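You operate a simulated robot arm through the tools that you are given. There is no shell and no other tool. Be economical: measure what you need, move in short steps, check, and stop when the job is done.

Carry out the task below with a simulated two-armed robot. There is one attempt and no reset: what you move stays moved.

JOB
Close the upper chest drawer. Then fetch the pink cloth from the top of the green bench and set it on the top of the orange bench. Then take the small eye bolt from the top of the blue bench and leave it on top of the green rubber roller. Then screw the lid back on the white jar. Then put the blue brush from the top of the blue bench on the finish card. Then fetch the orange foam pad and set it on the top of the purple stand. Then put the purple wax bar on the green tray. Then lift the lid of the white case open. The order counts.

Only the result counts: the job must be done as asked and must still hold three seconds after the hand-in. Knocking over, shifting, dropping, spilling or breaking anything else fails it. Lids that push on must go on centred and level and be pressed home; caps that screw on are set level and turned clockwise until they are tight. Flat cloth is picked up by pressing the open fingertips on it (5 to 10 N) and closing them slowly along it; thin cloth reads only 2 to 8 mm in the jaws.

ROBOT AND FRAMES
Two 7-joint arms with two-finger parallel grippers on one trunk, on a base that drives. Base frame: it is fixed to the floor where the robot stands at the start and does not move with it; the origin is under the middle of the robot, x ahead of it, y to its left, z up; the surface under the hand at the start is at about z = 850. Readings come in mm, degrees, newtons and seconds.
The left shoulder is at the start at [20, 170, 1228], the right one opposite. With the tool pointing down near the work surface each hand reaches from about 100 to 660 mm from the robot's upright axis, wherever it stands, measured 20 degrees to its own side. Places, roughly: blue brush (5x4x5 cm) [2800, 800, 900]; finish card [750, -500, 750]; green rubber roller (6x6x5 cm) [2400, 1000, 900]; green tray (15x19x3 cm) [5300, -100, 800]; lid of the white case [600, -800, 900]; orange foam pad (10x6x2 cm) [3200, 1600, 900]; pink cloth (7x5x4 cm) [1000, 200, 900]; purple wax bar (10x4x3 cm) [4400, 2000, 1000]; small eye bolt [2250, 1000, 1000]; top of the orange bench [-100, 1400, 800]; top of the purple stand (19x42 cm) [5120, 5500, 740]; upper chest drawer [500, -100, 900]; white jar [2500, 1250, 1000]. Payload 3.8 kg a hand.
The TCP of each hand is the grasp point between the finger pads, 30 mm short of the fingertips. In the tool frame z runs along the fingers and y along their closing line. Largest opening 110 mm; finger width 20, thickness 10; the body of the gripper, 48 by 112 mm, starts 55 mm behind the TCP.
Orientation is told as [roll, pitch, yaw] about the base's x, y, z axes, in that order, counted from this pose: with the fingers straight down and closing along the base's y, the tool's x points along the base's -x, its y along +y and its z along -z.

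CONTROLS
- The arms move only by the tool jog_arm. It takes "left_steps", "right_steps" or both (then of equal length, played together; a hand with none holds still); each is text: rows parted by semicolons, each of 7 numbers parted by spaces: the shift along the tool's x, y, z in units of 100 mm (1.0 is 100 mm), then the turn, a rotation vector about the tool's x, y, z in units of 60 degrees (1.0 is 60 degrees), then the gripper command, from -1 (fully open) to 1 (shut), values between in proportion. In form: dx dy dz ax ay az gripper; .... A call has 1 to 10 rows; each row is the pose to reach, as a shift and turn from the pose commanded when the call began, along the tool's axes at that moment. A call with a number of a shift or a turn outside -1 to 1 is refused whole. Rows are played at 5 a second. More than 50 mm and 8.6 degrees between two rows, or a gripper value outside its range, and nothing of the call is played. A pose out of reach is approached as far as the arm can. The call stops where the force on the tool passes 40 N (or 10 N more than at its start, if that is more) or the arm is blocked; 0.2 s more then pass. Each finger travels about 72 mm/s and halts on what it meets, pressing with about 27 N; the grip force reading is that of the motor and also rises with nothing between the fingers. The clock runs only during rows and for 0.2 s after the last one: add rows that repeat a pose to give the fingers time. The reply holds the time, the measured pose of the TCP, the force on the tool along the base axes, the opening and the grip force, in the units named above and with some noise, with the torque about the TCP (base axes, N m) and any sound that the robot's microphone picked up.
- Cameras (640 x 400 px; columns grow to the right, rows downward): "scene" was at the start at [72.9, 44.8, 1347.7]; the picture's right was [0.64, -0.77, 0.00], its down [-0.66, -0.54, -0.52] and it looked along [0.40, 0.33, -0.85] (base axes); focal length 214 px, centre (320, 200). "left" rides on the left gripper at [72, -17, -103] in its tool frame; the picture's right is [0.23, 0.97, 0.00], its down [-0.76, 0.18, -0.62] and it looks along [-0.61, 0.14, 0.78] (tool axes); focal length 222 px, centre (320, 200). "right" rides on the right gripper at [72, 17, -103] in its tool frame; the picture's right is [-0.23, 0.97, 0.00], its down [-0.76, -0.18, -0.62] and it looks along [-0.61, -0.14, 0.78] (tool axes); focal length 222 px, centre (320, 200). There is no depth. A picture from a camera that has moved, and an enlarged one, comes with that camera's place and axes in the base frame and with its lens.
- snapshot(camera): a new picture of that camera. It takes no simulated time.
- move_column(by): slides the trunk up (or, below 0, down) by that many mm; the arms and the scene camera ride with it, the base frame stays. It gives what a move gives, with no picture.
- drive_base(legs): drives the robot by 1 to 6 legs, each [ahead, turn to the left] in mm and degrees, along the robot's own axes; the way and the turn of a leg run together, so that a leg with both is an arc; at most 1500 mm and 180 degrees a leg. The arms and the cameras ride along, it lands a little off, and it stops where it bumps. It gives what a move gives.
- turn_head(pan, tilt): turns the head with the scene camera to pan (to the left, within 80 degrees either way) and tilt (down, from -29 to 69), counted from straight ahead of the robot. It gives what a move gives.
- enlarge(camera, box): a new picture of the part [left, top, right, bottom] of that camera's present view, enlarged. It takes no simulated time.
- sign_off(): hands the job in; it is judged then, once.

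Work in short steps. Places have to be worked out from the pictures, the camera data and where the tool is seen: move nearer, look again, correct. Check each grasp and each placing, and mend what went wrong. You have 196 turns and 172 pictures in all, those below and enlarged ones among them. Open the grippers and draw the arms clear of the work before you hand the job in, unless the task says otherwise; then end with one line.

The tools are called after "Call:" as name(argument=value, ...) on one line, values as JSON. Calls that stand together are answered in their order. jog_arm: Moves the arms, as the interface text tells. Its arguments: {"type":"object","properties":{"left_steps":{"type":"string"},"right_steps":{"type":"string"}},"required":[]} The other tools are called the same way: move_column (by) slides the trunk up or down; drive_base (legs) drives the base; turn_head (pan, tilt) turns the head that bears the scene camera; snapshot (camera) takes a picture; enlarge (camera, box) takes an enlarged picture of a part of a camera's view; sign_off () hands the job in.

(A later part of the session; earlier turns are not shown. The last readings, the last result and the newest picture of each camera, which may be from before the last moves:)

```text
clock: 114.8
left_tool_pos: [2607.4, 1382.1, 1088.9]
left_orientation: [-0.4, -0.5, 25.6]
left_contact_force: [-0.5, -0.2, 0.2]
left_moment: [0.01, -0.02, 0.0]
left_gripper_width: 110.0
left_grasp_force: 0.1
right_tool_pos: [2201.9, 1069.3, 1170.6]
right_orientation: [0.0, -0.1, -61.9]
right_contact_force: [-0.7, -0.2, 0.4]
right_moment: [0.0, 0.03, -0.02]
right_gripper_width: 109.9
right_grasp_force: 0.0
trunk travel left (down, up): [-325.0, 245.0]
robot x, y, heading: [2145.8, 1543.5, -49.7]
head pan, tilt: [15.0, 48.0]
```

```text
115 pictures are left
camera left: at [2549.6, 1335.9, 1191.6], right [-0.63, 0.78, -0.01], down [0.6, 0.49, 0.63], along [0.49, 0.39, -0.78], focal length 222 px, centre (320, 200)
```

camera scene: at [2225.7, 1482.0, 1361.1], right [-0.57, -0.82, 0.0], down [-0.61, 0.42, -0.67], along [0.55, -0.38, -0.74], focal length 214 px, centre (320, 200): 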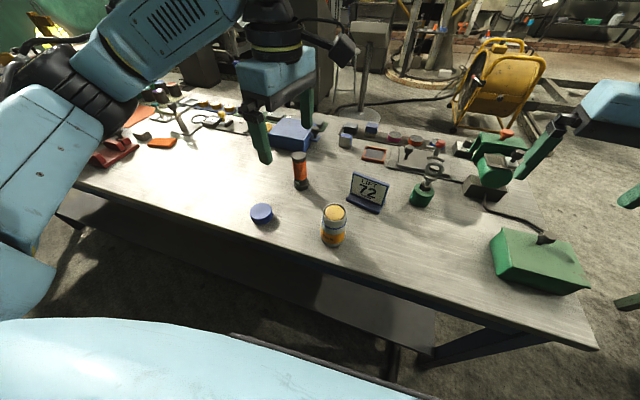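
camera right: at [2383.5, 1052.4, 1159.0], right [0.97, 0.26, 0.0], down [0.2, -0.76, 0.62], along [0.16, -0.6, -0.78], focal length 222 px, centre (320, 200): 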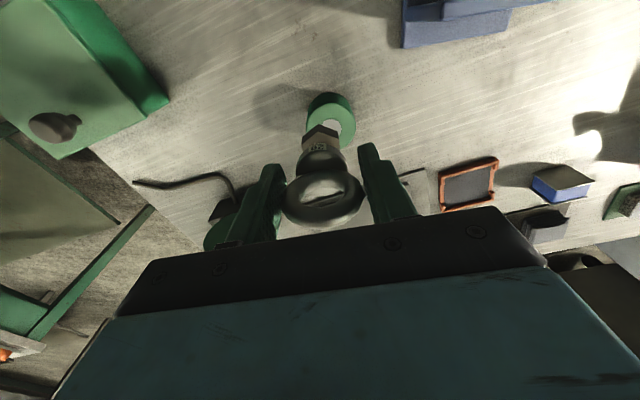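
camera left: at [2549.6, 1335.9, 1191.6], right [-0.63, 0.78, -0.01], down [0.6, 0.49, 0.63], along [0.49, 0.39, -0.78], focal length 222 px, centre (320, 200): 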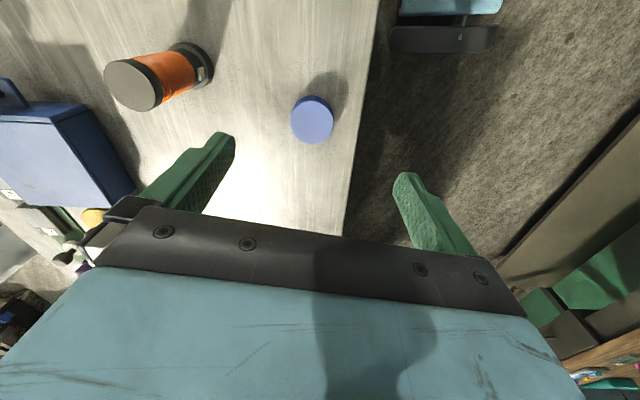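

Confirmed [2642,1395]. I move over and lower, opening to 90 mm.

Call:
jog_arm(left_steps="-0.2 -0.02 0.2 0 0 0 -0.7; -0.37 -0.033 0.5 0 0 0 -0.7; -0.37 -0.033 0.8 0 0 0 -0.7; -0.37 -0.033 1 0 0 0 -0.7")

Call:
snapshot(camera="left")

```text
clock: 115.8
left_tool_pos: [2646.6, 1395.1, 988.7]
left_orientation: [-0.4, -0.5, 25.8]
left_contact_force: [-0.7, 0.1, 0.2]
left_moment: [0.03, 0.0, 0.04]
left_gripper_width: 93.8
left_grasp_force: 0.1
right_tool_pos: [2200.9, 1069.4, 1171.7]
right_orientation: [0.1, 0.0, -61.9]
right_contact_force: [-0.7, 0.0, 0.4]
right_moment: [0.0, -0.01, -0.01]
right_gripper_width: 110.1
right_grasp_force: 0.1
trunk travel left (down, up): [-325.0, 245.0]
robot x, y, heading: [2149.8, 1543.4, -49.8]
head pan, tilt: [15.0, 48.0]
```

```text
114 pictures are left
camera left: at [2587.1, 1348.1, 1091.9], right [-0.63, 0.78, -0.01], down [0.6, 0.49, 0.63], along [0.49, 0.39, -0.78], focal length 222 px, centre (320, 200)
```

left: 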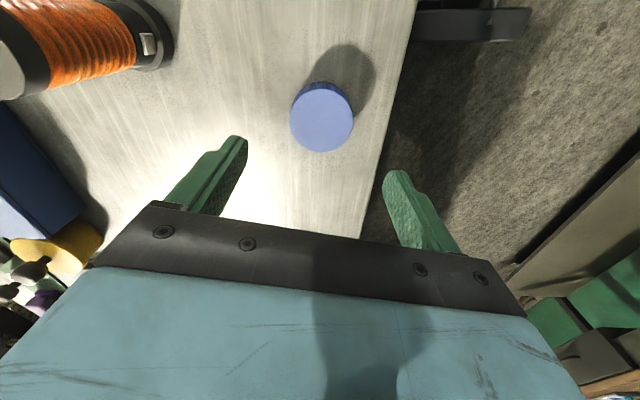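

Nearly centred; 3 mm correction, then down to z≈884 and close.

Call:
jog_arm(left_steps="0.03 0 0.3 0 0 0 -0.7; 0.03 0 0.6 0 0 0 -0.7; 0.03 0 0.8 0 0 0 -0.7; 0.03 0 0.92 0 0 0 -0.7; 0.03 0 1 0 0 0 -0.7")

Call:
jog_arm(left_steps="0 0 0.03 0 0 0 -0.7; 0 0 0.05 0 0 0 -0.5; 0 0 0.05 0 0 0 -0.3; 0 0 0.05 0 0 0 -0.1; 0 0 0.05 0 0 0 0.3; 0 0 0.05 0 0 0 1; 0 0 0.05 0 0 0 1")

Call:
snapshot(camera="left")

```text
clock: 117.0
left_tool_pos: [2643.8, 1392.8, 889.1]
left_orientation: [-0.2, -0.6, 25.7]
left_contact_force: [-0.1, -0.7, -0.4]
left_moment: [-0.02, 0.0, -0.02]
left_gripper_width: 93.5
left_grasp_force: 0.2
right_tool_pos: [2202.0, 1068.6, 1171.5]
right_orientation: [0.1, 0.0, -61.9]
right_contact_force: [0.2, 0.0, -0.9]
right_moment: [0.0, 0.01, 0.01]
right_gripper_width: 110.1
right_grasp_force: 0.0
trunk travel left (down, up): [-325.0, 245.0]
robot x, y, heading: [2148.6, 1544.9, -49.8]
head pan, tilt: [15.0, 48.0]
```

```text
clock: 118.6
left_tool_pos: [2643.6, 1394.2, 884.0]
left_orientation: [-0.3, -0.5, 25.7]
left_contact_force: [0.0, -0.4, -0.7]
left_moment: [0.0, -0.01, 0.01]
left_gripper_width: 61.0
left_grasp_force: 27.3
right_tool_pos: [2200.9, 1069.0, 1171.5]
right_orientation: [0.0, 0.0, -61.9]
right_contact_force: [0.2, 0.3, -0.1]
right_moment: [-0.02, 0.04, 0.02]
right_gripper_width: 110.1
right_grasp_force: 0.0
trunk travel left (down, up): [-325.0, 245.0]
robot x, y, heading: [2147.0, 1541.3, -49.9]
head pan, tilt: [15.0, 48.0]
```

```text
113 pictures are left
camera left: at [2583.9, 1346.3, 986.9], right [-0.63, 0.78, -0.01], down [0.6, 0.49, 0.63], along [0.49, 0.39, -0.78], focal length 222 px, centre (320, 200)
```

left: 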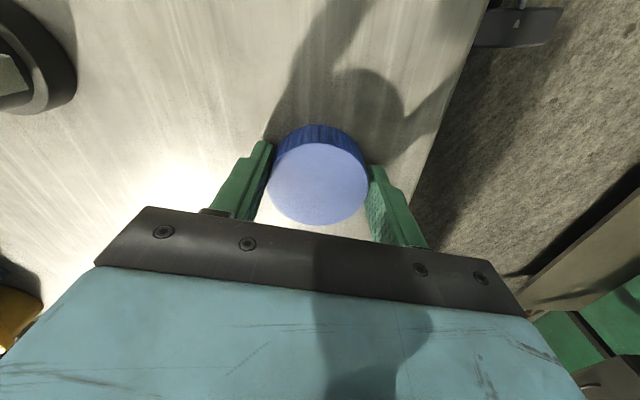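

Lid held (61 mm), centred on the TCP. I lift gently in two moves.

Call:
jog_arm(left_steps="0 0 -0.03 0 0 0 1; 0 0 -0.1 0 0 0 1; 0 0 -0.25 0 0 0 1; 0 0 -0.4 0 0 0 1; 0 0 -0.55 0 0 0 1; 0 0 -0.7 0 0 0 1; 0 0 -0.85 0 0 0 1; 0 0 -1 0 0 0 1")

Call:
jog_arm(left_steps="0.1 -0.03 -0.15 0 0 0 1; 0.25 -0.03 -0.3 0 0 0 1; 0.4 -0.03 -0.5 0 0 0 1; 0.6 -0.03 -0.7 0 0 0 1; 0.8 -0.03 -0.7 0 0 0 1; 1 -0.03 -0.7 0 0 0 1")

Call:
snapshot(camera="left")

Call:
enlarge(camera="scene", box=[240, 130, 400, 250])

```text
clock: 120.4
left_tool_pos: [2644.3, 1393.5, 982.8]
left_orientation: [-0.3, -0.6, 25.7]
left_contact_force: [-0.1, -0.3, -0.6]
left_moment: [-0.02, 0.0, 0.02]
left_gripper_width: 61.0
left_grasp_force: 26.9
right_tool_pos: [2200.9, 1068.6, 1170.9]
right_orientation: [0.0, 0.0, -61.9]
right_contact_force: [0.6, -0.5, 0.7]
right_moment: [0.04, -0.01, -0.02]
right_gripper_width: 109.9
right_grasp_force: 0.0
trunk travel left (down, up): [-325.0, 245.0]
robot x, y, heading: [2149.7, 1541.5, -49.8]
head pan, tilt: [15.0, 48.0]
```

```text
clock: 121.8
left_tool_pos: [2551.5, 1350.1, 1054.1]
left_orientation: [-0.3, -0.5, 25.8]
left_contact_force: [0.2, -0.3, -1.1]
left_moment: [-0.02, -0.02, 0.02]
left_gripper_width: 61.0
left_grasp_force: 27.2
right_tool_pos: [2201.5, 1068.7, 1171.0]
right_orientation: [0.1, -0.1, -61.8]
right_contact_force: [0.0, -0.1, -0.1]
right_moment: [0.02, -0.01, -0.01]
right_gripper_width: 110.0
right_grasp_force: 0.0
trunk travel left (down, up): [-325.0, 245.0]
robot x, y, heading: [2149.6, 1541.1, -49.8]
head pan, tilt: [15.0, 48.0]
```

```text
112 pictures are left
camera left: at [2492.3, 1301.5, 1157.6], right [-0.63, 0.78, -0.01], down [0.6, 0.49, 0.63], along [0.49, 0.39, -0.78], focal length 222 px, centre (320, 200)
```

left: 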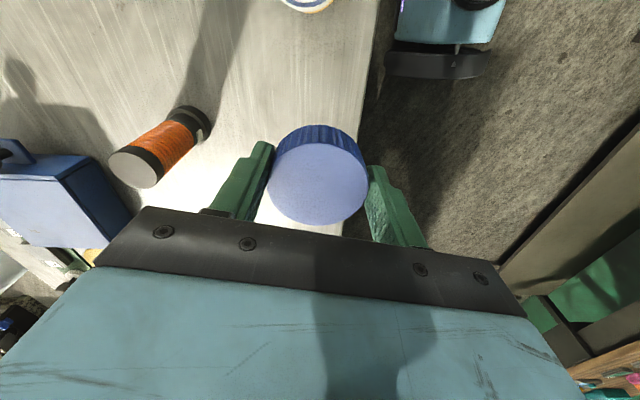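

```text
3.33 times, centred on (320, 190) of scene
camera zoom: at [2225.4, 1481.8, 1361.1], right [-0.57, -0.82, 0.0], down [-0.61, 0.42, -0.67], along [0.55, -0.38, -0.74], focal length 715 px, centre (320, 233)
```

zoom: 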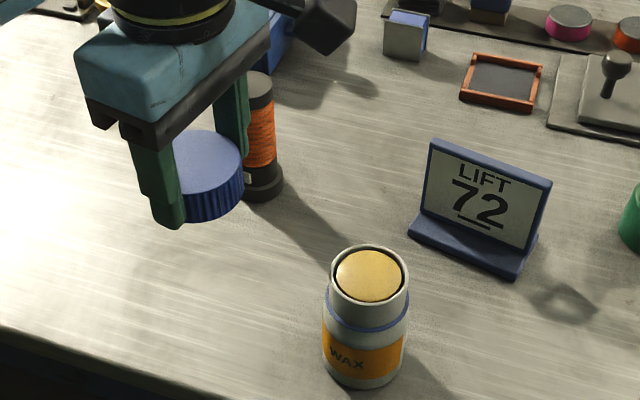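

Jar axis ≈[2473,1269], rim z≈957. I carry the lid over the jar, staying at 1054.

Call:
jog_arm(left_steps="0.2 -0.08 0 0 0 0 1; 0.4 -0.16 0 0 0 0 1; 0.6 -0.24 0 0 0 0 1; 0.8 -0.32 0 0 0 0 1; 1 -0.39 0 0 0 0 1")

Call:
snapshot(camera="left")

Call:
enlarge(camera="scene", box=[260, 130, 420, 250])

```text
clock: 123.0
left_tool_pos: [2480.3, 1267.6, 1052.9]
left_orientation: [-0.3, -0.7, 25.7]
left_contact_force: [-0.1, -0.3, -0.5]
left_moment: [0.02, 0.03, -0.01]
left_gripper_width: 61.1
left_grasp_force: 27.1
right_tool_pos: [2200.7, 1068.9, 1170.3]
right_orientation: [0.1, 0.0, -61.9]
right_contact_force: [0.3, 0.7, 0.0]
right_moment: [0.0, 0.04, -0.02]
right_gripper_width: 110.2
right_grasp_force: 0.0
trunk travel left (down, up): [-325.0, 245.0]
robot x, y, heading: [2148.0, 1540.1, -50.1]
head pan, tilt: [15.0, 48.0]
```

```text
110 pictures are left
camera left: at [2421.7, 1220.7, 1156.4], right [-0.63, 0.78, -0.01], down [0.6, 0.49, 0.63], along [0.49, 0.39, -0.78], focal length 222 px, centre (320, 200)
```

left: 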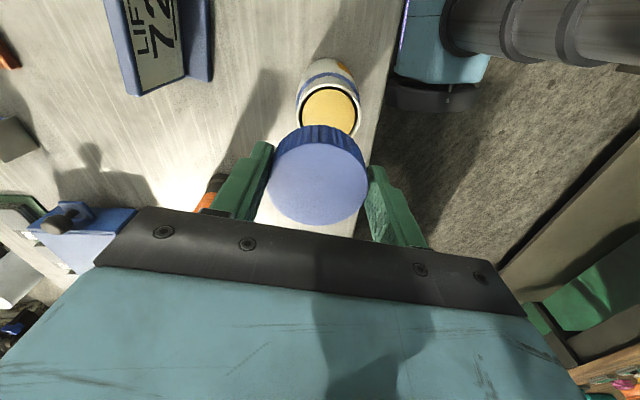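

```text
3.33 times, centred on (340, 190) of scene
camera zoom: at [2225.4, 1481.6, 1361.1], right [-0.57, -0.82, 0.0], down [-0.61, 0.42, -0.67], along [0.55, -0.38, -0.74], focal length 715 px, centre (253, 233)
```

zoom: 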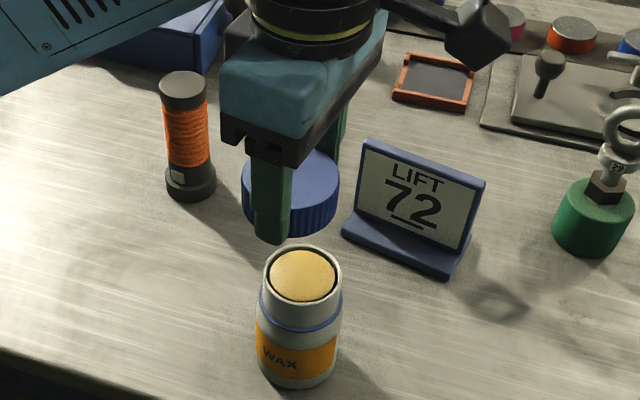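

Fine estimate of the jar mouth: [2470,1266]. I shift 10 mm, lower to just above the rim (lid bottom ≈967), and look.

Call:
jog_arm(left_steps="0.095 0.033 0 0 0 0 1; 0.095 0.033 0.2 0 0 0 1; 0.095 0.033 0.4 0 0 0 1; 0.095 0.033 0.52 0 0 0 1")

Call:
snapshot(camera="left")

Call:
enlarge(camera="scene", box=[280, 170, 380, 250])

```text
clock: 124.0
left_tool_pos: [2469.7, 1267.1, 1000.2]
left_orientation: [-0.4, -0.5, 25.8]
left_contact_force: [-0.7, -0.2, 0.0]
left_moment: [-0.01, 0.01, 0.0]
left_gripper_width: 61.1
left_grasp_force: 27.0
right_tool_pos: [2202.1, 1069.3, 1170.5]
right_orientation: [0.1, 0.0, -61.8]
right_contact_force: [0.8, 0.0, 0.2]
right_moment: [-0.02, 0.02, -0.02]
right_gripper_width: 110.1
right_grasp_force: 0.1
trunk travel left (down, up): [-325.0, 245.0]
robot x, y, heading: [2148.8, 1540.1, -49.9]
head pan, tilt: [15.0, 48.0]
```

```text
108 pictures are left
camera left: at [2411.2, 1219.4, 1103.2], right [-0.63, 0.78, -0.01], down [0.6, 0.49, 0.63], along [0.49, 0.39, -0.78], focal length 222 px, centre (320, 200)
```

left: 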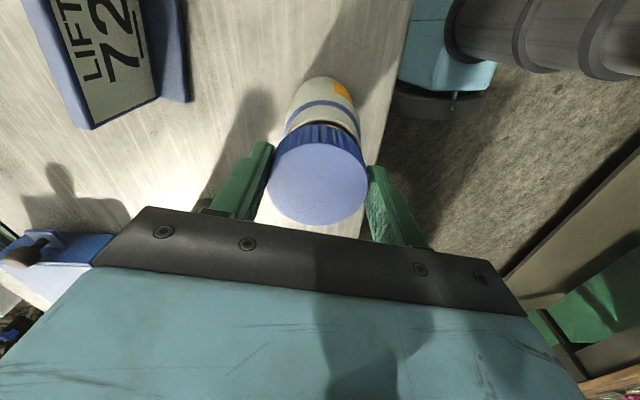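

```text
5.00 times, centred on (330, 210) of scene
camera zoom: at [2225.9, 1482.1, 1361.1], right [-0.57, -0.82, 0.0], down [-0.61, 0.42, -0.67], along [0.55, -0.38, -0.74], focal length 1072 px, centre (270, 150)
```

zoom: 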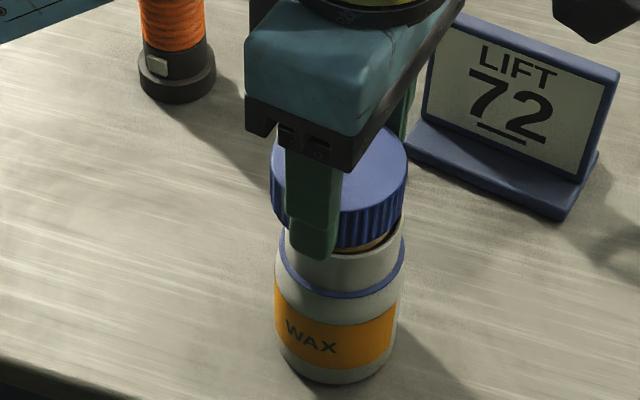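

Lid and jar axes agree within about 1–2 mm in both views. I lower in small rows until the lid seats on the neck.

Call:
jog_arm(left_steps="0 0.012 0.03 0 0 0 1; 0 0.012 0.06 0 0 0 1; 0 0.012 0.08 0 0 0 1; 0 0.012 0.1 0 0 0 1; 0 0.012 0.12 0 0 0 1; 0 0.012 0.14 0 0 0 1; 0 0.012 0.16 0 0 0 1; 0 0.012 0.18 0 0 0 1")

Call:
enlarge(camera="scene", box=[280, 170, 380, 250])

```text
clock: 125.8
left_tool_pos: [2469.3, 1267.8, 982.5]
left_orientation: [-0.4, -0.6, 25.7]
left_contact_force: [1.7, -1.1, 26.3]
left_moment: [0.1, 0.3, 0.06]
left_gripper_width: 61.3
left_grasp_force: 27.3
right_tool_pos: [2201.7, 1070.6, 1171.3]
right_orientation: [0.1, 0.0, -61.9]
right_contact_force: [0.1, 0.4, 0.0]
right_moment: [-0.02, 0.01, 0.02]
right_gripper_width: 110.0
right_grasp_force: 0.0
trunk travel left (down, up): [-325.0, 245.0]
robot x, y, heading: [2147.1, 1543.3, -49.8]
head pan, tilt: [15.0, 48.0]
```

```text
5.00 times, centred on (330, 210) of scene
camera zoom: at [2225.3, 1482.5, 1361.1], right [-0.57, -0.82, 0.0], down [-0.61, 0.42, -0.67], along [0.55, -0.38, -0.74], focal length 1072 px, centre (270, 150)
```

zoom: 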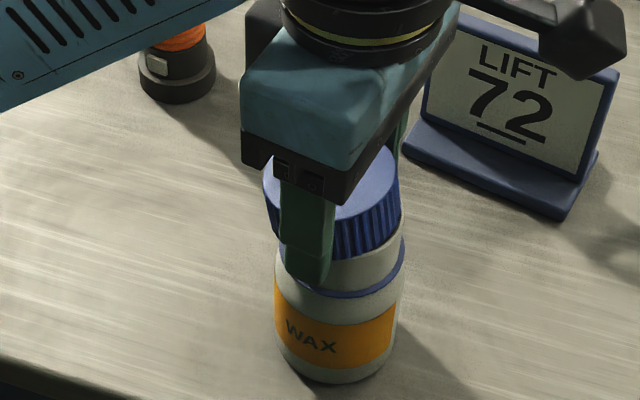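

Contact at 26 N, but the lid looks ~5 mm to the left of the neck in the scene view. I rise 12 mm and check from both cameras.

Call:
jog_arm(left_steps="0 0 -0.05 0 0 0 1; 0 0 -0.12 0 0 0 1; 0 0 -0.12 0 0 0 1")

Call:
enlarge(camera="left", box=[240, 60, 400, 240])

Call:
enlarge(camera="scene", box=[290, 180, 370, 250])

```text
clock: 126.6
left_tool_pos: [2469.5, 1269.8, 992.1]
left_orientation: [-0.2, -0.5, 25.7]
left_contact_force: [-0.7, 0.7, 0.0]
left_moment: [0.0, 0.03, -0.01]
left_gripper_width: 61.3
left_grasp_force: 27.3
right_tool_pos: [2201.2, 1068.8, 1170.5]
right_orientation: [0.2, 0.1, -61.9]
right_contact_force: [-0.6, 0.2, -0.4]
right_moment: [0.0, -0.03, -0.01]
right_gripper_width: 109.9
right_grasp_force: 0.1
trunk travel left (down, up): [-325.0, 245.0]
robot x, y, heading: [2148.7, 1538.4, -49.7]
head pan, tilt: [15.0, 48.0]
```

```text
2.22 times, centred on (320, 150) of left
camera zoom: at [2410.8, 1221.9, 1096.1], right [-0.63, 0.78, -0.01], down [0.6, 0.49, 0.63], along [0.49, 0.39, -0.78], focal length 494 px, centre (320, 311)
```

zoom: 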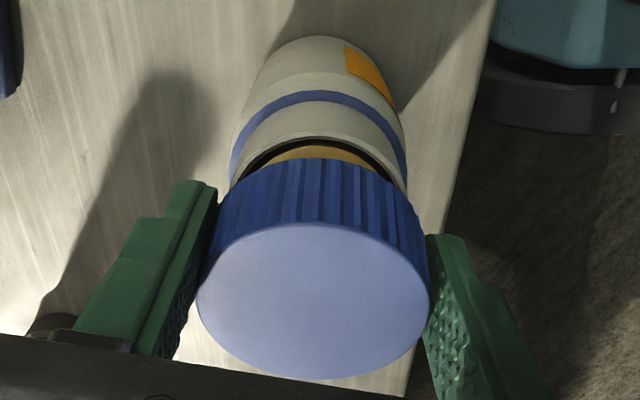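

```text
5.71 times, centred on (330, 215) of scene
camera zoom: at [2225.9, 1482.0, 1361.0], right [-0.57, -0.82, 0.0], down [-0.61, 0.42, -0.67], along [0.55, -0.38, -0.74], focal length 1226 px, centre (263, 114)
```

zoom: 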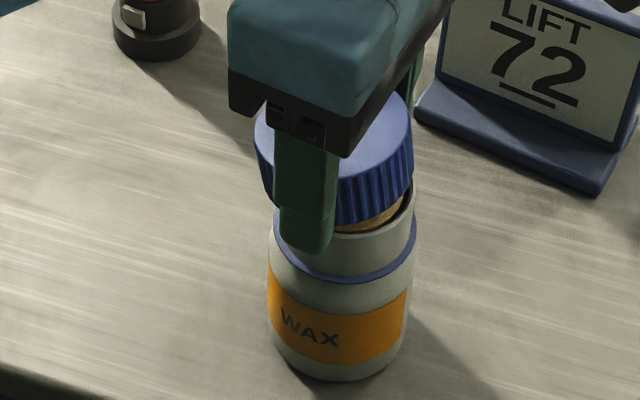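

The close view shows the lid sits about 7 mm off the TCP along tool −x, so it must move ≈ +5 mm along tool x. I shift and recheck.

Call:
jog_arm(left_steps="0.03 -0.005 0 0 0 0 1; 0.055 -0.008 0 0 0 0 1; 0.055 -0.008 0 0 0 0 1")

Call:
enlarge(camera="left", box=[240, 60, 400, 240])

Call:
enlarge(camera="scene", box=[290, 180, 370, 250])

```text
clock: 127.4
left_tool_pos: [2465.7, 1265.7, 994.1]
left_orientation: [-0.2, -0.5, 25.7]
left_contact_force: [0.9, -0.4, 0.2]
left_moment: [-0.01, 0.0, -0.01]
left_gripper_width: 61.3
left_grasp_force: 27.0
right_tool_pos: [2201.6, 1069.1, 1171.6]
right_orientation: [0.1, 0.0, -62.0]
right_contact_force: [-0.6, 0.9, -0.4]
right_moment: [0.0, 0.01, 0.03]
right_gripper_width: 110.1
right_grasp_force: 0.2
trunk travel left (down, up): [-325.0, 245.0]
robot x, y, heading: [2149.5, 1544.3, -49.6]
head pan, tilt: [15.0, 48.0]
```

```text
2.22 times, centred on (320, 150) of left
camera zoom: at [2405.6, 1218.4, 1097.4], right [-0.63, 0.78, -0.01], down [0.6, 0.49, 0.63], along [0.49, 0.39, -0.78], focal length 494 px, centre (320, 311)
```

zoom: 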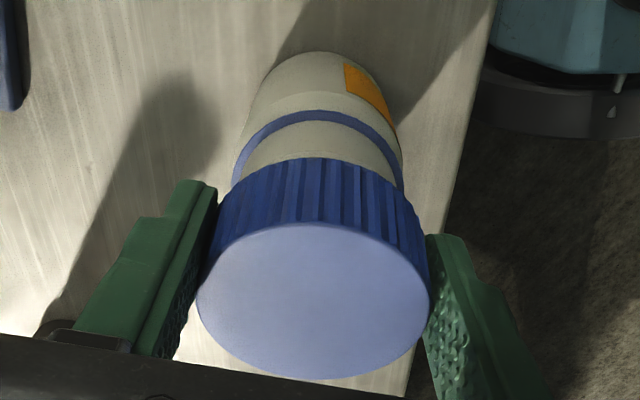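

```text
5.71 times, centred on (330, 215) of scene
camera zoom: at [2225.8, 1482.1, 1361.1], right [-0.57, -0.82, 0.0], down [-0.61, 0.42, -0.67], along [0.55, -0.38, -0.74], focal length 1226 px, centre (263, 114)
```

zoom: 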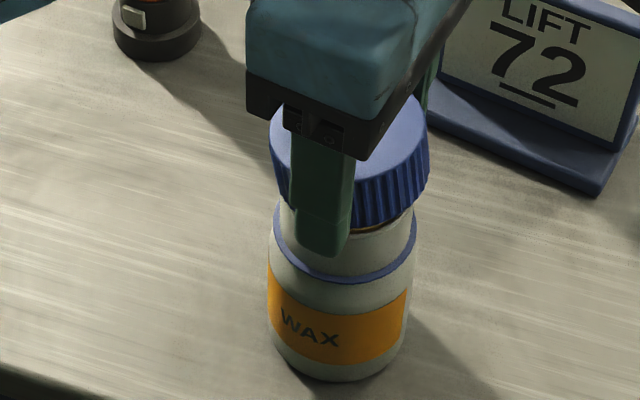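

Now both views agree within a millimetre. I lower gently onto the neck.

Call:
jog_arm(left_steps="0 0 0.03 0 0 0 1; 0 0 0.06 0 0 0 1; 0 0 0.08 0 0 0 1; 0 0 0.095 0 0 0 1; 0 0 0.11 0 0 0 1; 0 0 0.125 0 0 0 1")

Call:
enlarge(camera="scene", box=[290, 180, 370, 250])

```text
clock: 128.8
left_tool_pos: [2464.0, 1266.5, 981.2]
left_orientation: [-0.5, -0.4, 25.7]
left_contact_force: [0.8, -1.1, 22.2]
left_moment: [0.14, -0.69, 0.01]
left_gripper_width: 61.0
left_grasp_force: 27.6
right_tool_pos: [2200.5, 1070.6, 1172.1]
right_orientation: [0.1, -0.1, -61.9]
right_contact_force: [0.1, 0.2, -0.8]
right_moment: [0.01, 0.0, -0.01]
right_gripper_width: 110.1
right_grasp_force: 0.0
trunk travel left (down, up): [-325.0, 245.0]
robot x, y, heading: [2148.8, 1544.1, -49.9]
head pan, tilt: [15.0, 48.0]
```

```text
5.71 times, centred on (330, 215) of scene
camera zoom: at [2224.7, 1482.8, 1361.2], right [-0.57, -0.82, 0.0], down [-0.61, 0.42, -0.67], along [0.55, -0.38, -0.74], focal length 1226 px, centre (263, 114)
```

zoom: 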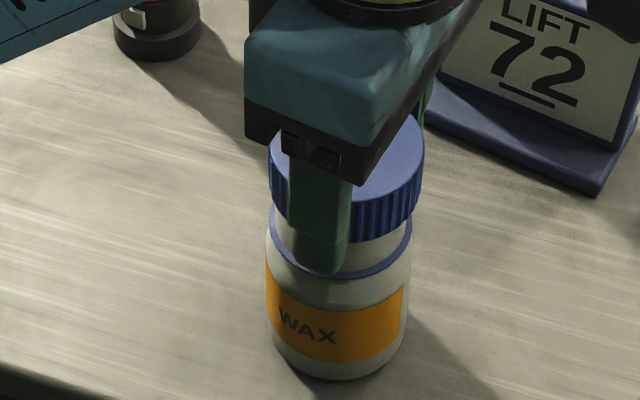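

Contact torque hints the lid is now slightly too far the other way (earlier it was the opposite). I lift 3 mm, move 2 mm back, set it down again and compare the moment.

Call:
jog_arm(left_steps="0 0 -0.04 0 0 0 1; -0.02 0 -0.04 0 0 0 1; -0.02 0 -0.02 0 0 0 1; -0.02 0 -0.01 0 0 0 1; -0.02 0 0 0 0 0 1; -0.02 0 0.01 0 0 0 1")

```text
clock: 130.2
left_tool_pos: [2466.7, 1266.7, 981.9]
left_orientation: [-0.4, -0.5, 25.7]
left_contact_force: [-1.4, 2.5, 8.4]
left_moment: [0.22, 0.23, -0.04]
left_gripper_width: 61.1
left_grasp_force: 27.3
right_tool_pos: [2201.8, 1070.4, 1171.8]
right_orientation: [0.1, -0.1, -62.0]
right_contact_force: [-0.7, -0.7, 0.7]
right_moment: [0.02, 0.0, 0.01]
right_gripper_width: 110.1
right_grasp_force: 0.1
trunk travel left (down, up): [-325.0, 245.0]
robot x, y, heading: [2148.0, 1540.5, -49.9]
head pan, tilt: [15.0, 48.0]
```

Between the two. Rather than turn about an off-centre grip, I release the lid resting on the neck, and re-centre the jaws on it.

Call:
jog_arm(left_steps="0.005 0.008 -0.005 0 0 0 1; 0.005 0.008 -0.005 0 0 0 0.1; 0.005 0.008 -0.005 0 0 0 -0.1; 0.005 0.008 -0.005 0 0 0 -0.4; 0.005 0.008 -0.005 0 0 0 -0.4; -0.03 0.008 -0.005 0 0 0 -0.4; -0.065 0.008 -0.005 0 0 0 -0.4; -0.065 0.008 -0.005 0 0 0 -0.4")

Call:
enlarge(camera="left", box=[240, 60, 400, 240])

Call:
enlarge(camera="scene", box=[290, 180, 370, 250])

```text
clock: 132.0
left_tool_pos: [2472.5, 1270.1, 981.5]
left_orientation: [-0.3, -0.6, 25.7]
left_contact_force: [-0.1, -0.5, -0.5]
left_moment: [-0.04, 0.0, 0.01]
left_gripper_width: 77.0
left_grasp_force: 0.1
right_tool_pos: [2202.2, 1069.8, 1170.4]
right_orientation: [0.1, 0.0, -61.9]
right_contact_force: [-0.6, -0.5, 0.2]
right_moment: [0.0, 0.01, 0.01]
right_gripper_width: 110.1
right_grasp_force: 0.0
trunk travel left (down, up): [-325.0, 245.0]
robot x, y, heading: [2148.4, 1539.1, -49.6]
head pan, tilt: [15.0, 48.0]
```

```text
2.22 times, centred on (320, 150) of left
camera zoom: at [2414.0, 1223.2, 1084.2], right [-0.63, 0.78, -0.01], down [0.6, 0.49, 0.63], along [0.49, 0.39, -0.78], focal length 494 px, centre (320, 311)
```

zoom: 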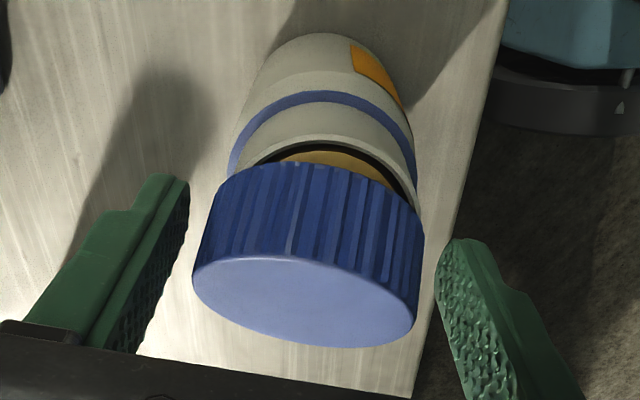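

```text
5.71 times, centred on (330, 215) of scene
camera zoom: at [2225.8, 1482.1, 1361.1], right [-0.57, -0.82, 0.0], down [-0.61, 0.42, -0.67], along [0.55, -0.38, -0.74], focal length 1226 px, centre (263, 114)
```

zoom: 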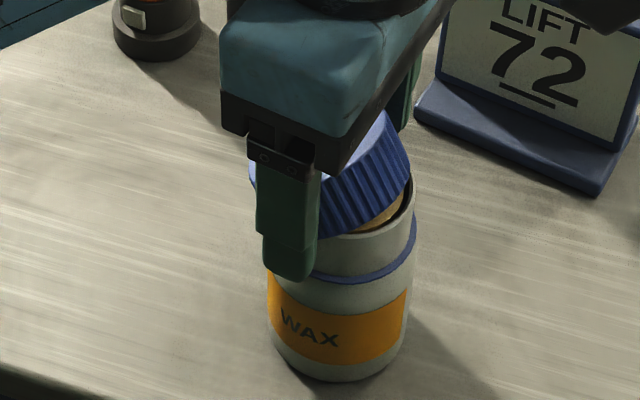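

The lid tipped at the far side – it wasn't over the neck. I close the jaws on it again right away and check.

Call:
jog_arm(left_steps="0 0 0 0 0 0 -0.2; 0 0 0 0 0 0 -0.1; 0 0 0 0 0 0 0.1; 0 0 0 0 0 0 1; 0 0 0 0 0 0 1; 0 0 -0.05 0 0 0 1; 0 0 -0.15 0 0 0 1; 0 0 -0.3 0 0 0 1")

Call:
enlarge(camera="left", box=[240, 60, 400, 240])

Call:
enlarge(camera="scene", box=[280, 160, 370, 250])

```text
clock: 133.8
left_tool_pos: [2472.9, 1271.4, 1011.9]
left_orientation: [-0.3, -0.5, 25.6]
left_contact_force: [0.0, 0.2, -0.3]
left_moment: [0.0, 0.01, -0.01]
left_gripper_width: 61.2
left_grasp_force: 27.2
right_tool_pos: [2202.2, 1068.3, 1171.3]
right_orientation: [0.0, -0.1, -61.9]
right_contact_force: [-0.3, 0.4, 0.2]
right_moment: [0.01, -0.03, 0.02]
right_gripper_width: 109.9
right_grasp_force: 0.1
trunk travel left (down, up): [-325.0, 245.0]
robot x, y, heading: [2151.6, 1537.1, -49.8]
head pan, tilt: [15.0, 48.0]
```

```text
2.22 times, centred on (320, 150) of left
camera zoom: at [2413.9, 1224.4, 1114.3], right [-0.63, 0.78, -0.01], down [0.6, 0.49, 0.63], along [0.49, 0.39, -0.78], focal length 494 px, centre (320, 311)
```

zoom: 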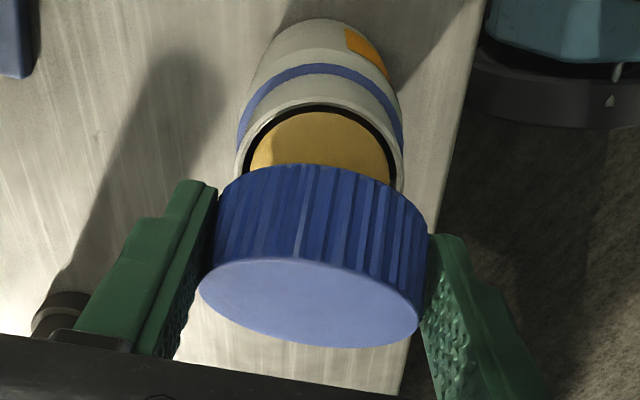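

```text
4.44 times, centred on (325, 205) of scene
camera zoom: at [2225.7, 1482.1, 1361.1], right [-0.57, -0.82, 0.0], down [-0.61, 0.42, -0.67], along [0.55, -0.38, -0.74], focal length 953 px, centre (298, 178)
```

zoom: 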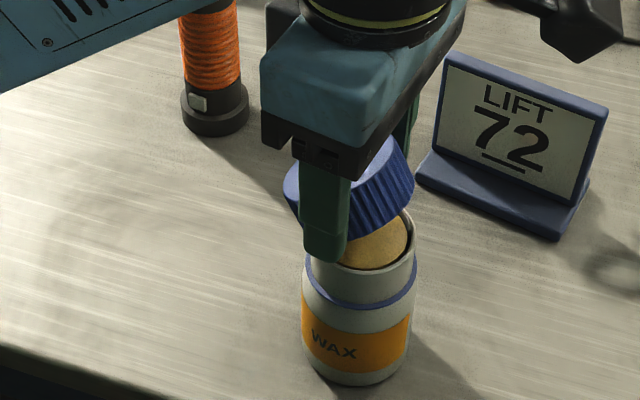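

Lid recaptured, jar unmoved. I take the lid back to the bench to set it flat and regrip it dead centre. Rim comes out at tool offset (5,−2): jar axis ≈[2469,1267], rim z≈949.

Call:
jog_arm(left_steps="-0.1 0 -0.2 0 0 0 1; -0.3 0.05 -0.3 0 0 0 1; -0.5 0.1 -0.3 0 0 0 1; -0.7 0.15 -0.3 0 0 0 1; -0.9 0.18 -0.3 0 0 0 1; -1 0.18 -0.2 0 0 0 1")

Call:
jog_arm(left_steps="-0.2 0.05 0.2 0 0 0 1; -0.4 0.1 0.4 0 0 0 1; -0.6 0.15 0.6 0 0 0 1; -0.7 0.18 0.8 0 0 0 1; -0.7 0.18 1 0 0 0 1")

Call:
snapshot(camera="left")

```text
clock: 135.2
left_tool_pos: [2555.2, 1332.0, 1032.0]
left_orientation: [-0.3, -0.5, 25.5]
left_contact_force: [0.0, 0.3, -0.5]
left_moment: [0.03, 0.0, -0.02]
left_gripper_width: 61.0
left_grasp_force: 27.1
right_tool_pos: [2201.2, 1069.5, 1171.9]
right_orientation: [0.1, 0.0, -61.9]
right_contact_force: [0.4, 1.4, 1.0]
right_moment: [-0.02, 0.01, 0.03]
right_gripper_width: 110.0
right_grasp_force: 0.1
trunk travel left (down, up): [-325.0, 245.0]
robot x, y, heading: [2147.7, 1544.4, -50.0]
head pan, tilt: [15.0, 48.0]
```

```text
clock: 136.4
left_tool_pos: [2610.9, 1375.9, 931.9]
left_orientation: [-0.2, -0.6, 25.8]
left_contact_force: [-0.5, 0.2, 0.4]
left_moment: [-0.01, -0.01, 0.0]
left_gripper_width: 61.1
left_grasp_force: 27.3
right_tool_pos: [2201.3, 1069.6, 1171.5]
right_orientation: [0.0, 0.0, -61.9]
right_contact_force: [-0.6, 0.2, 0.7]
right_moment: [0.0, 0.01, -0.01]
right_gripper_width: 110.2
right_grasp_force: 0.1
trunk travel left (down, up): [-325.0, 245.0]
robot x, y, heading: [2151.4, 1541.4, -49.9]
head pan, tilt: [15.0, 48.0]
```

```text
96 pictures are left
camera left: at [2551.7, 1329.5, 1034.7], right [-0.63, 0.78, -0.01], down [0.6, 0.49, 0.63], along [0.49, 0.39, -0.78], focal length 222 px, centre (320, 200)
```

left: 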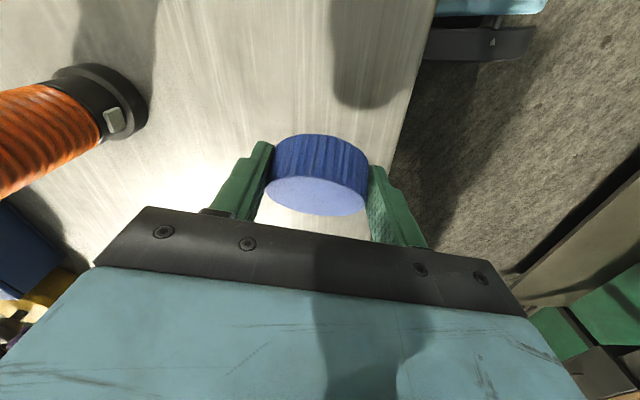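

I lower onto the bench; pressing its low edge on the bench should rotate the lid level between the pads.

Call:
jog_arm(left_steps="0 0 0.1 0 0 0 1; 0 0 0.2 0 0 0 1; 0 0 0.27 0 0 0 1; 0 0 0.33 0 0 0 1; 0 0 0.38 0 0 0 1; 0 0 0.42 0 0 0 1; 0 0 0.45 0 0 0 1; 0 0 0.48 0 0 0 1")

Call:
enlarge(camera="left", box=[240, 80, 400, 240])

```text
clock: 138.2
left_tool_pos: [2608.1, 1375.0, 886.7]
left_orientation: [-0.6, -0.4, 25.6]
left_contact_force: [-6.7, -1.9, 29.4]
left_moment: [0.26, -0.52, 0.03]
left_gripper_width: 60.8
left_grasp_force: 26.8
right_tool_pos: [2198.3, 1068.9, 1171.8]
right_orientation: [0.1, -0.1, -61.9]
right_contact_force: [-0.5, 0.4, 0.0]
right_moment: [-0.02, 0.03, -0.05]
right_gripper_width: 110.0
right_grasp_force: 0.1
trunk travel left (down, up): [-325.0, 245.0]
robot x, y, heading: [2150.7, 1541.6, -49.8]
head pan, tilt: [15.0, 48.0]
```

```text
2.50 times, centred on (320, 160) of left
camera zoom: at [2549.0, 1329.1, 989.9], right [-0.62, 0.78, -0.01], down [0.6, 0.49, 0.63], along [0.5, 0.38, -0.78], focal length 555 px, centre (320, 300)
```

zoom: 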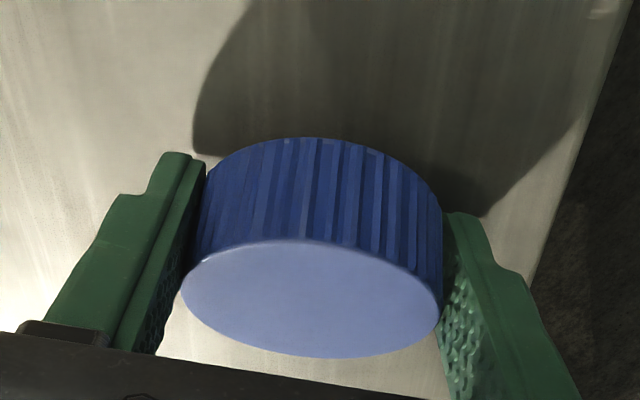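

Nearly down, still a bit tilted. I ease off and open so it settles flat.

Call:
jog_arm(left_steps="0 0 -0.02 0 0 0 1; 0 0 -0.02 0 0 0 0.1; 0 0 -0.02 0 0 0 -0.1; 0 0 -0.02 0 0 0 -0.4; 0 0 -0.02 0 0 0 -0.7; 0 0 -0.02 0 0 0 -0.7")

Call:
enlarge(camera="left", box=[240, 80, 400, 240])

```text
clock: 139.6
left_tool_pos: [2611.1, 1376.2, 886.1]
left_orientation: [-0.3, -0.4, 25.7]
left_contact_force: [-0.3, -0.4, 0.2]
left_moment: [0.02, -0.02, 0.04]
left_gripper_width: 93.5
left_grasp_force: 0.1
right_tool_pos: [2201.8, 1069.8, 1170.9]
right_orientation: [0.1, 0.0, -61.9]
right_contact_force: [0.2, 0.6, 0.0]
right_moment: [0.01, 0.0, 0.01]
right_gripper_width: 110.0
right_grasp_force: 0.0
trunk travel left (down, up): [-325.0, 245.0]
robot x, y, heading: [2146.8, 1541.2, -49.6]
head pan, tilt: [15.0, 48.0]
```

```text
2.50 times, centred on (320, 160) of left
camera zoom: at [2551.9, 1329.9, 989.1], right [-0.63, 0.78, -0.01], down [0.6, 0.49, 0.63], along [0.49, 0.39, -0.78], focal length 555 px, centre (320, 300)
```

zoom: 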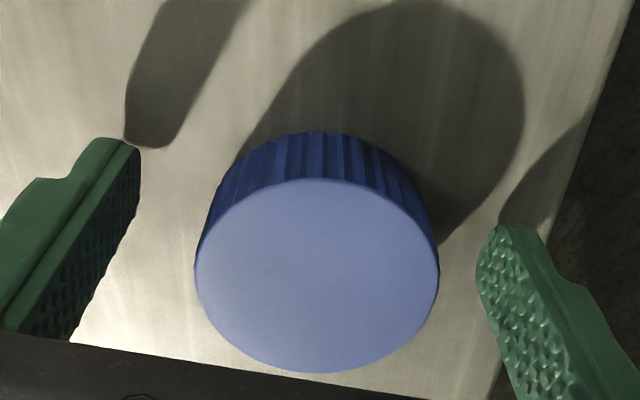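

Flat now. Accounting for perspective, the lid centre sits at tool (−10.5, +1). I shift the jaws there, close, and verify.

Call:
jog_arm(left_steps="-0.05 0.01 0 0 0 0 -0.7; -0.105 0.01 0.01 0 0 0 -0.7; -0.105 0.01 0.02 0 0 0 -0.4; -0.105 0.01 0.02 0 0 0 -0.2; -0.105 0.01 0.02 0 0 0 0; -0.105 0.01 0.02 0 0 0 1; -0.105 0.01 0.02 0 0 0 1")

Call:
enlarge(camera="left", box=[240, 80, 400, 240])

```text
clock: 141.2
left_tool_pos: [2620.1, 1382.0, 884.5]
left_orientation: [-0.2, -0.5, 25.7]
left_contact_force: [0.6, 0.1, 0.7]
left_moment: [0.02, -0.02, -0.01]
left_gripper_width: 60.7
left_grasp_force: 27.4
right_tool_pos: [2201.3, 1068.8, 1171.0]
right_orientation: [0.1, -0.1, -61.9]
right_contact_force: [-0.7, 0.4, -0.1]
right_moment: [-0.03, 0.01, -0.01]
right_gripper_width: 110.1
right_grasp_force: 0.0
trunk travel left (down, up): [-325.0, 245.0]
robot x, y, heading: [2148.0, 1541.3, -49.8]
head pan, tilt: [15.0, 48.0]
```

```text
2.50 times, centred on (320, 160) of left
camera zoom: at [2561.5, 1334.4, 987.6], right [-0.63, 0.78, -0.01], down [0.6, 0.49, 0.63], along [0.49, 0.39, -0.78], focal length 555 px, centre (320, 300)
```

zoom: 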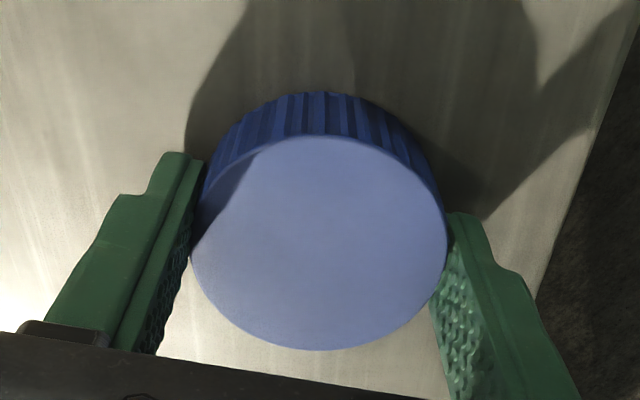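

Centred (edges at rows 135/350, as predicted). I lift and carry it back over the jar.

Call:
jog_arm(left_steps="0 0 -0.03 0 0 0 1; 0 0 -0.1 0 0 0 1; 0 0 -0.25 0 0 0 1; 0 0 -0.4 0 0 0 1; 0 0 -0.55 0 0 0 1; 0 0 -0.7 0 0 0 1; 0 0 -0.85 0 0 0 1; 0 0 -1 0 0 0 1")

Call:
jog_arm(left_steps="0.1 -0.02 -0.2 0 0 0 1; 0.3 -0.06 -0.35 0 0 0 1; 0.5 -0.1 -0.35 0 0 0 1; 0.7 -0.14 -0.35 0 0 0 1; 0.9 -0.19 -0.35 0 0 0 1")

Call:
jog_arm(left_steps="0.2 -0.05 0 0 0 0 1; 0.4 -0.09 0 0 0 0 1; 0.6 -0.13 0 0 0 0 1; 0.8 -0.17 0 0 0 0 1; 0.94 -0.19 0 0 0 0 1; 0.94 -0.19 0 0 0 0 1")

Call:
enlarge(camera="left", box=[240, 60, 400, 240])

```text
clock: 143.0
left_tool_pos: [2618.3, 1380.0, 985.4]
left_orientation: [-0.3, -0.5, 25.7]
left_contact_force: [0.4, -0.9, 0.0]
left_moment: [-0.01, 0.01, 0.01]
left_gripper_width: 60.6
left_grasp_force: 26.9
right_tool_pos: [2202.3, 1068.5, 1170.9]
right_orientation: [0.1, -0.1, -62.0]
right_contact_force: [0.5, 0.0, 0.5]
right_moment: [0.03, 0.0, 0.0]
right_gripper_width: 110.2
right_grasp_force: 0.1
trunk travel left (down, up): [-325.0, 245.0]
robot x, y, heading: [2146.9, 1539.9, -49.9]
head pan, tilt: [15.0, 48.0]
```

```text
clock: 144.2
left_tool_pos: [2545.4, 1325.2, 1020.0]
left_orientation: [-0.3, -0.6, 25.7]
left_contact_force: [-0.1, 0.0, -0.2]
left_moment: [0.0, -0.01, -0.01]
left_gripper_width: 60.7
left_grasp_force: 27.3
right_tool_pos: [2201.0, 1068.9, 1170.8]
right_orientation: [0.2, 0.1, -61.8]
right_contact_force: [-0.3, -0.3, 0.2]
right_moment: [0.02, -0.02, 0.05]
right_gripper_width: 109.9
right_grasp_force: 0.0
trunk travel left (down, up): [-325.0, 245.0]
robot x, y, heading: [2152.1, 1539.9, -49.8]
head pan, tilt: [15.0, 48.0]
```

```text
clock: 145.6
left_tool_pos: [2469.2, 1267.6, 1020.2]
left_orientation: [-0.2, -0.6, 25.7]
left_contact_force: [-0.8, 0.8, -0.4]
left_moment: [0.01, 0.01, -0.01]
left_gripper_width: 60.7
left_grasp_force: 26.8
right_tool_pos: [2202.4, 1070.3, 1171.6]
right_orientation: [0.1, 0.0, -61.9]
right_contact_force: [-0.4, 0.4, 0.4]
right_moment: [0.0, -0.03, 0.0]
right_gripper_width: 110.2
right_grasp_force: 0.1
trunk travel left (down, up): [-325.0, 245.0]
robot x, y, heading: [2148.8, 1540.9, -49.6]
head pan, tilt: [15.0, 48.0]
```

```text
2.22 times, centred on (320, 150) of left
camera zoom: at [2409.9, 1221.1, 1121.9], right [-0.63, 0.78, -0.01], down [0.6, 0.49, 0.63], along [0.49, 0.39, -0.78], focal length 494 px, centre (320, 311)
```

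zoom: 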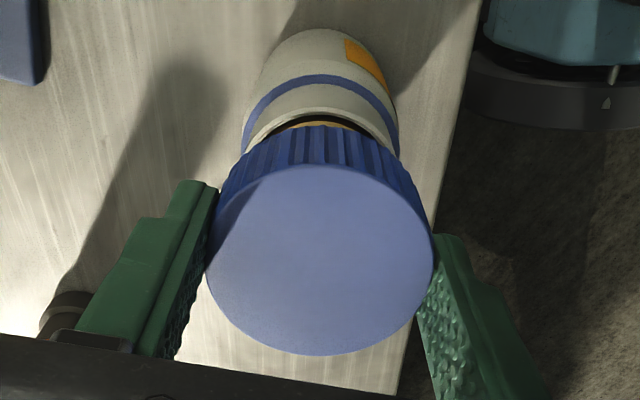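

The rim shows the jar axis ≈3 mm towards tool −x of the TCP ([2471.6,1269]). I correct, lower to near contact, and check in both views.

Call:
jog_arm(left_steps="-0.028 0.006 0 0 0 0 1; -0.028 0.006 0.15 0 0 0 1; -0.028 0.006 0.28 0 0 0 1; -0.028 0.006 0.28 0 0 0 1")

Call:
enlarge(camera="scene", box=[290, 180, 370, 250])

Call:
enlarge(camera="left", box=[240, 60, 400, 240])

```text
clock: 146.6
left_tool_pos: [2472.2, 1270.8, 992.0]
left_orientation: [-0.7, -0.4, 25.6]
left_contact_force: [2.4, 1.8, 27.9]
left_moment: [-0.05, 0.35, 0.04]
left_gripper_width: 61.1
left_grasp_force: 27.2
right_tool_pos: [2201.2, 1070.1, 1170.5]
right_orientation: [0.0, -0.1, -61.9]
right_contact_force: [0.1, -0.1, 0.6]
right_moment: [0.01, -0.01, 0.01]
right_gripper_width: 109.9
right_grasp_force: 0.0
trunk travel left (down, up): [-325.0, 245.0]
robot x, y, heading: [2146.0, 1538.7, -49.7]
head pan, tilt: [15.0, 48.0]
```

```text
5.71 times, centred on (330, 215) of scene
camera zoom: at [2225.0, 1483.3, 1361.5], right [-0.57, -0.82, 0.0], down [-0.61, 0.42, -0.67], along [0.55, -0.38, -0.74], focal length 1226 px, centre (263, 114)
```

zoom: 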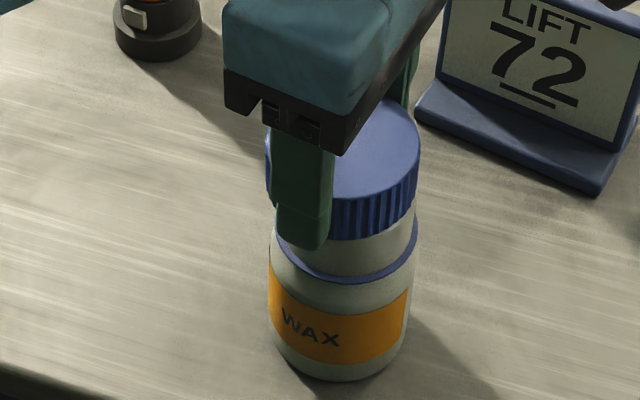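

```text
2.22 times, centred on (320, 150) of left
camera zoom: at [2413.0, 1223.1, 1095.9], right [-0.63, 0.78, -0.01], down [0.6, 0.49, 0.63], along [0.49, 0.39, -0.78], focal length 494 px, centre (320, 311)
```

zoom: 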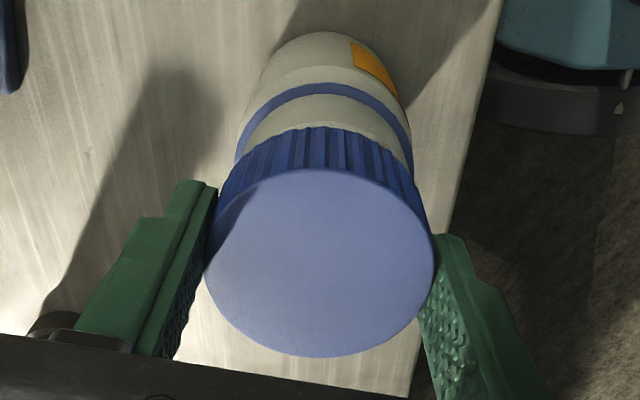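

Contact came at lid bottom ≈958 with the push on the near side, so the lid sits ~3 mm too far out and lands on the rim. I ease up, shift 3 mm towards tool +x and lower again.

Call:
jog_arm(left_steps="0 0 -0.03 0 0 0 1; 0.03 -0.005 -0.03 0 0 0 1; 0.03 -0.005 -0.01 0 0 0 1; 0.03 -0.005 0.01 0 0 0 1; 0.03 -0.005 0.03 0 0 0 1; 0.03 -0.005 0.045 0 0 0 1")

```text
clock: 148.0
left_tool_pos: [2469.2, 1267.3, 989.4]
left_orientation: [-0.7, -0.4, 25.7]
left_contact_force: [1.8, 1.0, 39.5]
left_moment: [-0.35, 0.41, 0.0]
left_gripper_width: 60.8
left_grasp_force: 27.7
right_tool_pos: [2200.1, 1071.3, 1171.6]
right_orientation: [0.1, -0.1, -61.9]
right_contact_force: [-1.1, 0.7, -0.3]
right_moment: [0.01, -0.01, 0.0]
right_gripper_width: 110.0
right_grasp_force: 0.0
trunk travel left (down, up): [-325.0, 245.0]
robot x, y, heading: [2148.4, 1542.9, -49.7]
head pan, tilt: [15.0, 48.0]
```

Still landing on the near side. I shift 2 mm more and test again.

Call:
jog_arm(left_steps="0 0 -0.05 0 0 0 1; 0.02 -0.005 -0.05 0 0 0 1; 0.02 -0.005 -0.03 0 0 0 1; 0.02 -0.005 -0.015 0 0 0 1; 0.02 -0.005 0 0 0 0 1; 0.02 -0.005 0.01 0 0 0 1")

```text
clock: 149.4
left_tool_pos: [2467.3, 1268.4, 983.8]
left_orientation: [-0.2, -0.6, 25.6]
left_contact_force: [-0.3, 1.1, 24.2]
left_moment: [0.08, 0.47, -0.04]
left_gripper_width: 61.4
left_grasp_force: 26.5
right_tool_pos: [2200.4, 1069.9, 1172.2]
right_orientation: [0.2, 0.0, -61.9]
right_contact_force: [-0.1, 0.1, -0.4]
right_moment: [0.02, -0.03, -0.03]
right_gripper_width: 110.0
right_grasp_force: 0.1
trunk travel left (down, up): [-325.0, 245.0]
robot x, y, heading: [2150.8, 1544.5, -50.0]
head pan, tilt: [15.0, 48.0]
```

It dropped about 6 mm lower – probably over the neck. I check both views.

Call:
enlarge(camera="scene", box=[290, 180, 370, 250])

Call:
enlarge(camera="left", box=[240, 60, 400, 240])

```text
5.71 times, centred on (330, 215) of scene
camera zoom: at [2225.1, 1483.1, 1361.1], right [-0.57, -0.82, 0.0], down [-0.61, 0.42, -0.67], along [0.55, -0.38, -0.74], focal length 1226 px, centre (263, 114)
```

zoom: 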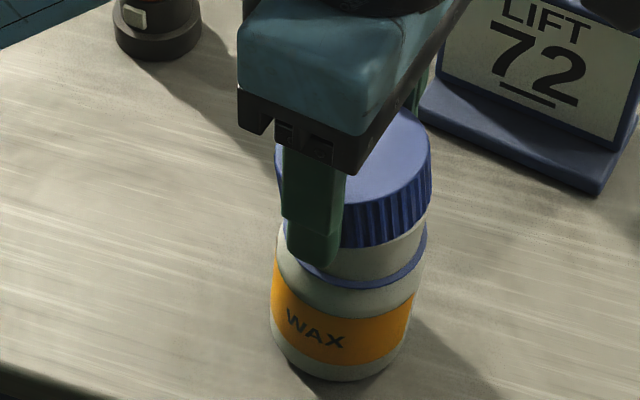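

```text
2.22 times, centred on (320, 150) of left
camera zoom: at [2408.4, 1220.4, 1087.5], right [-0.63, 0.78, -0.01], down [0.6, 0.49, 0.63], along [0.49, 0.39, -0.78], focal length 494 px, centre (320, 311)
```

zoom: 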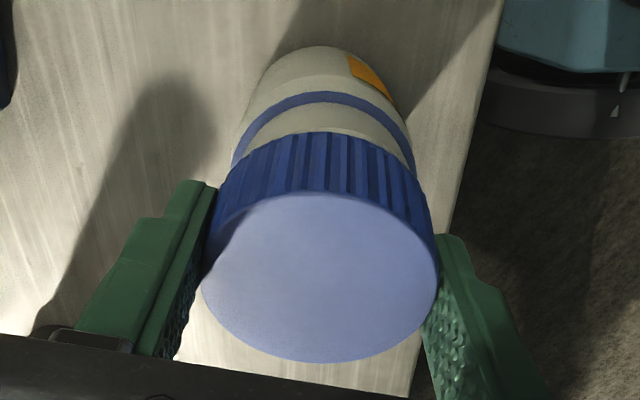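

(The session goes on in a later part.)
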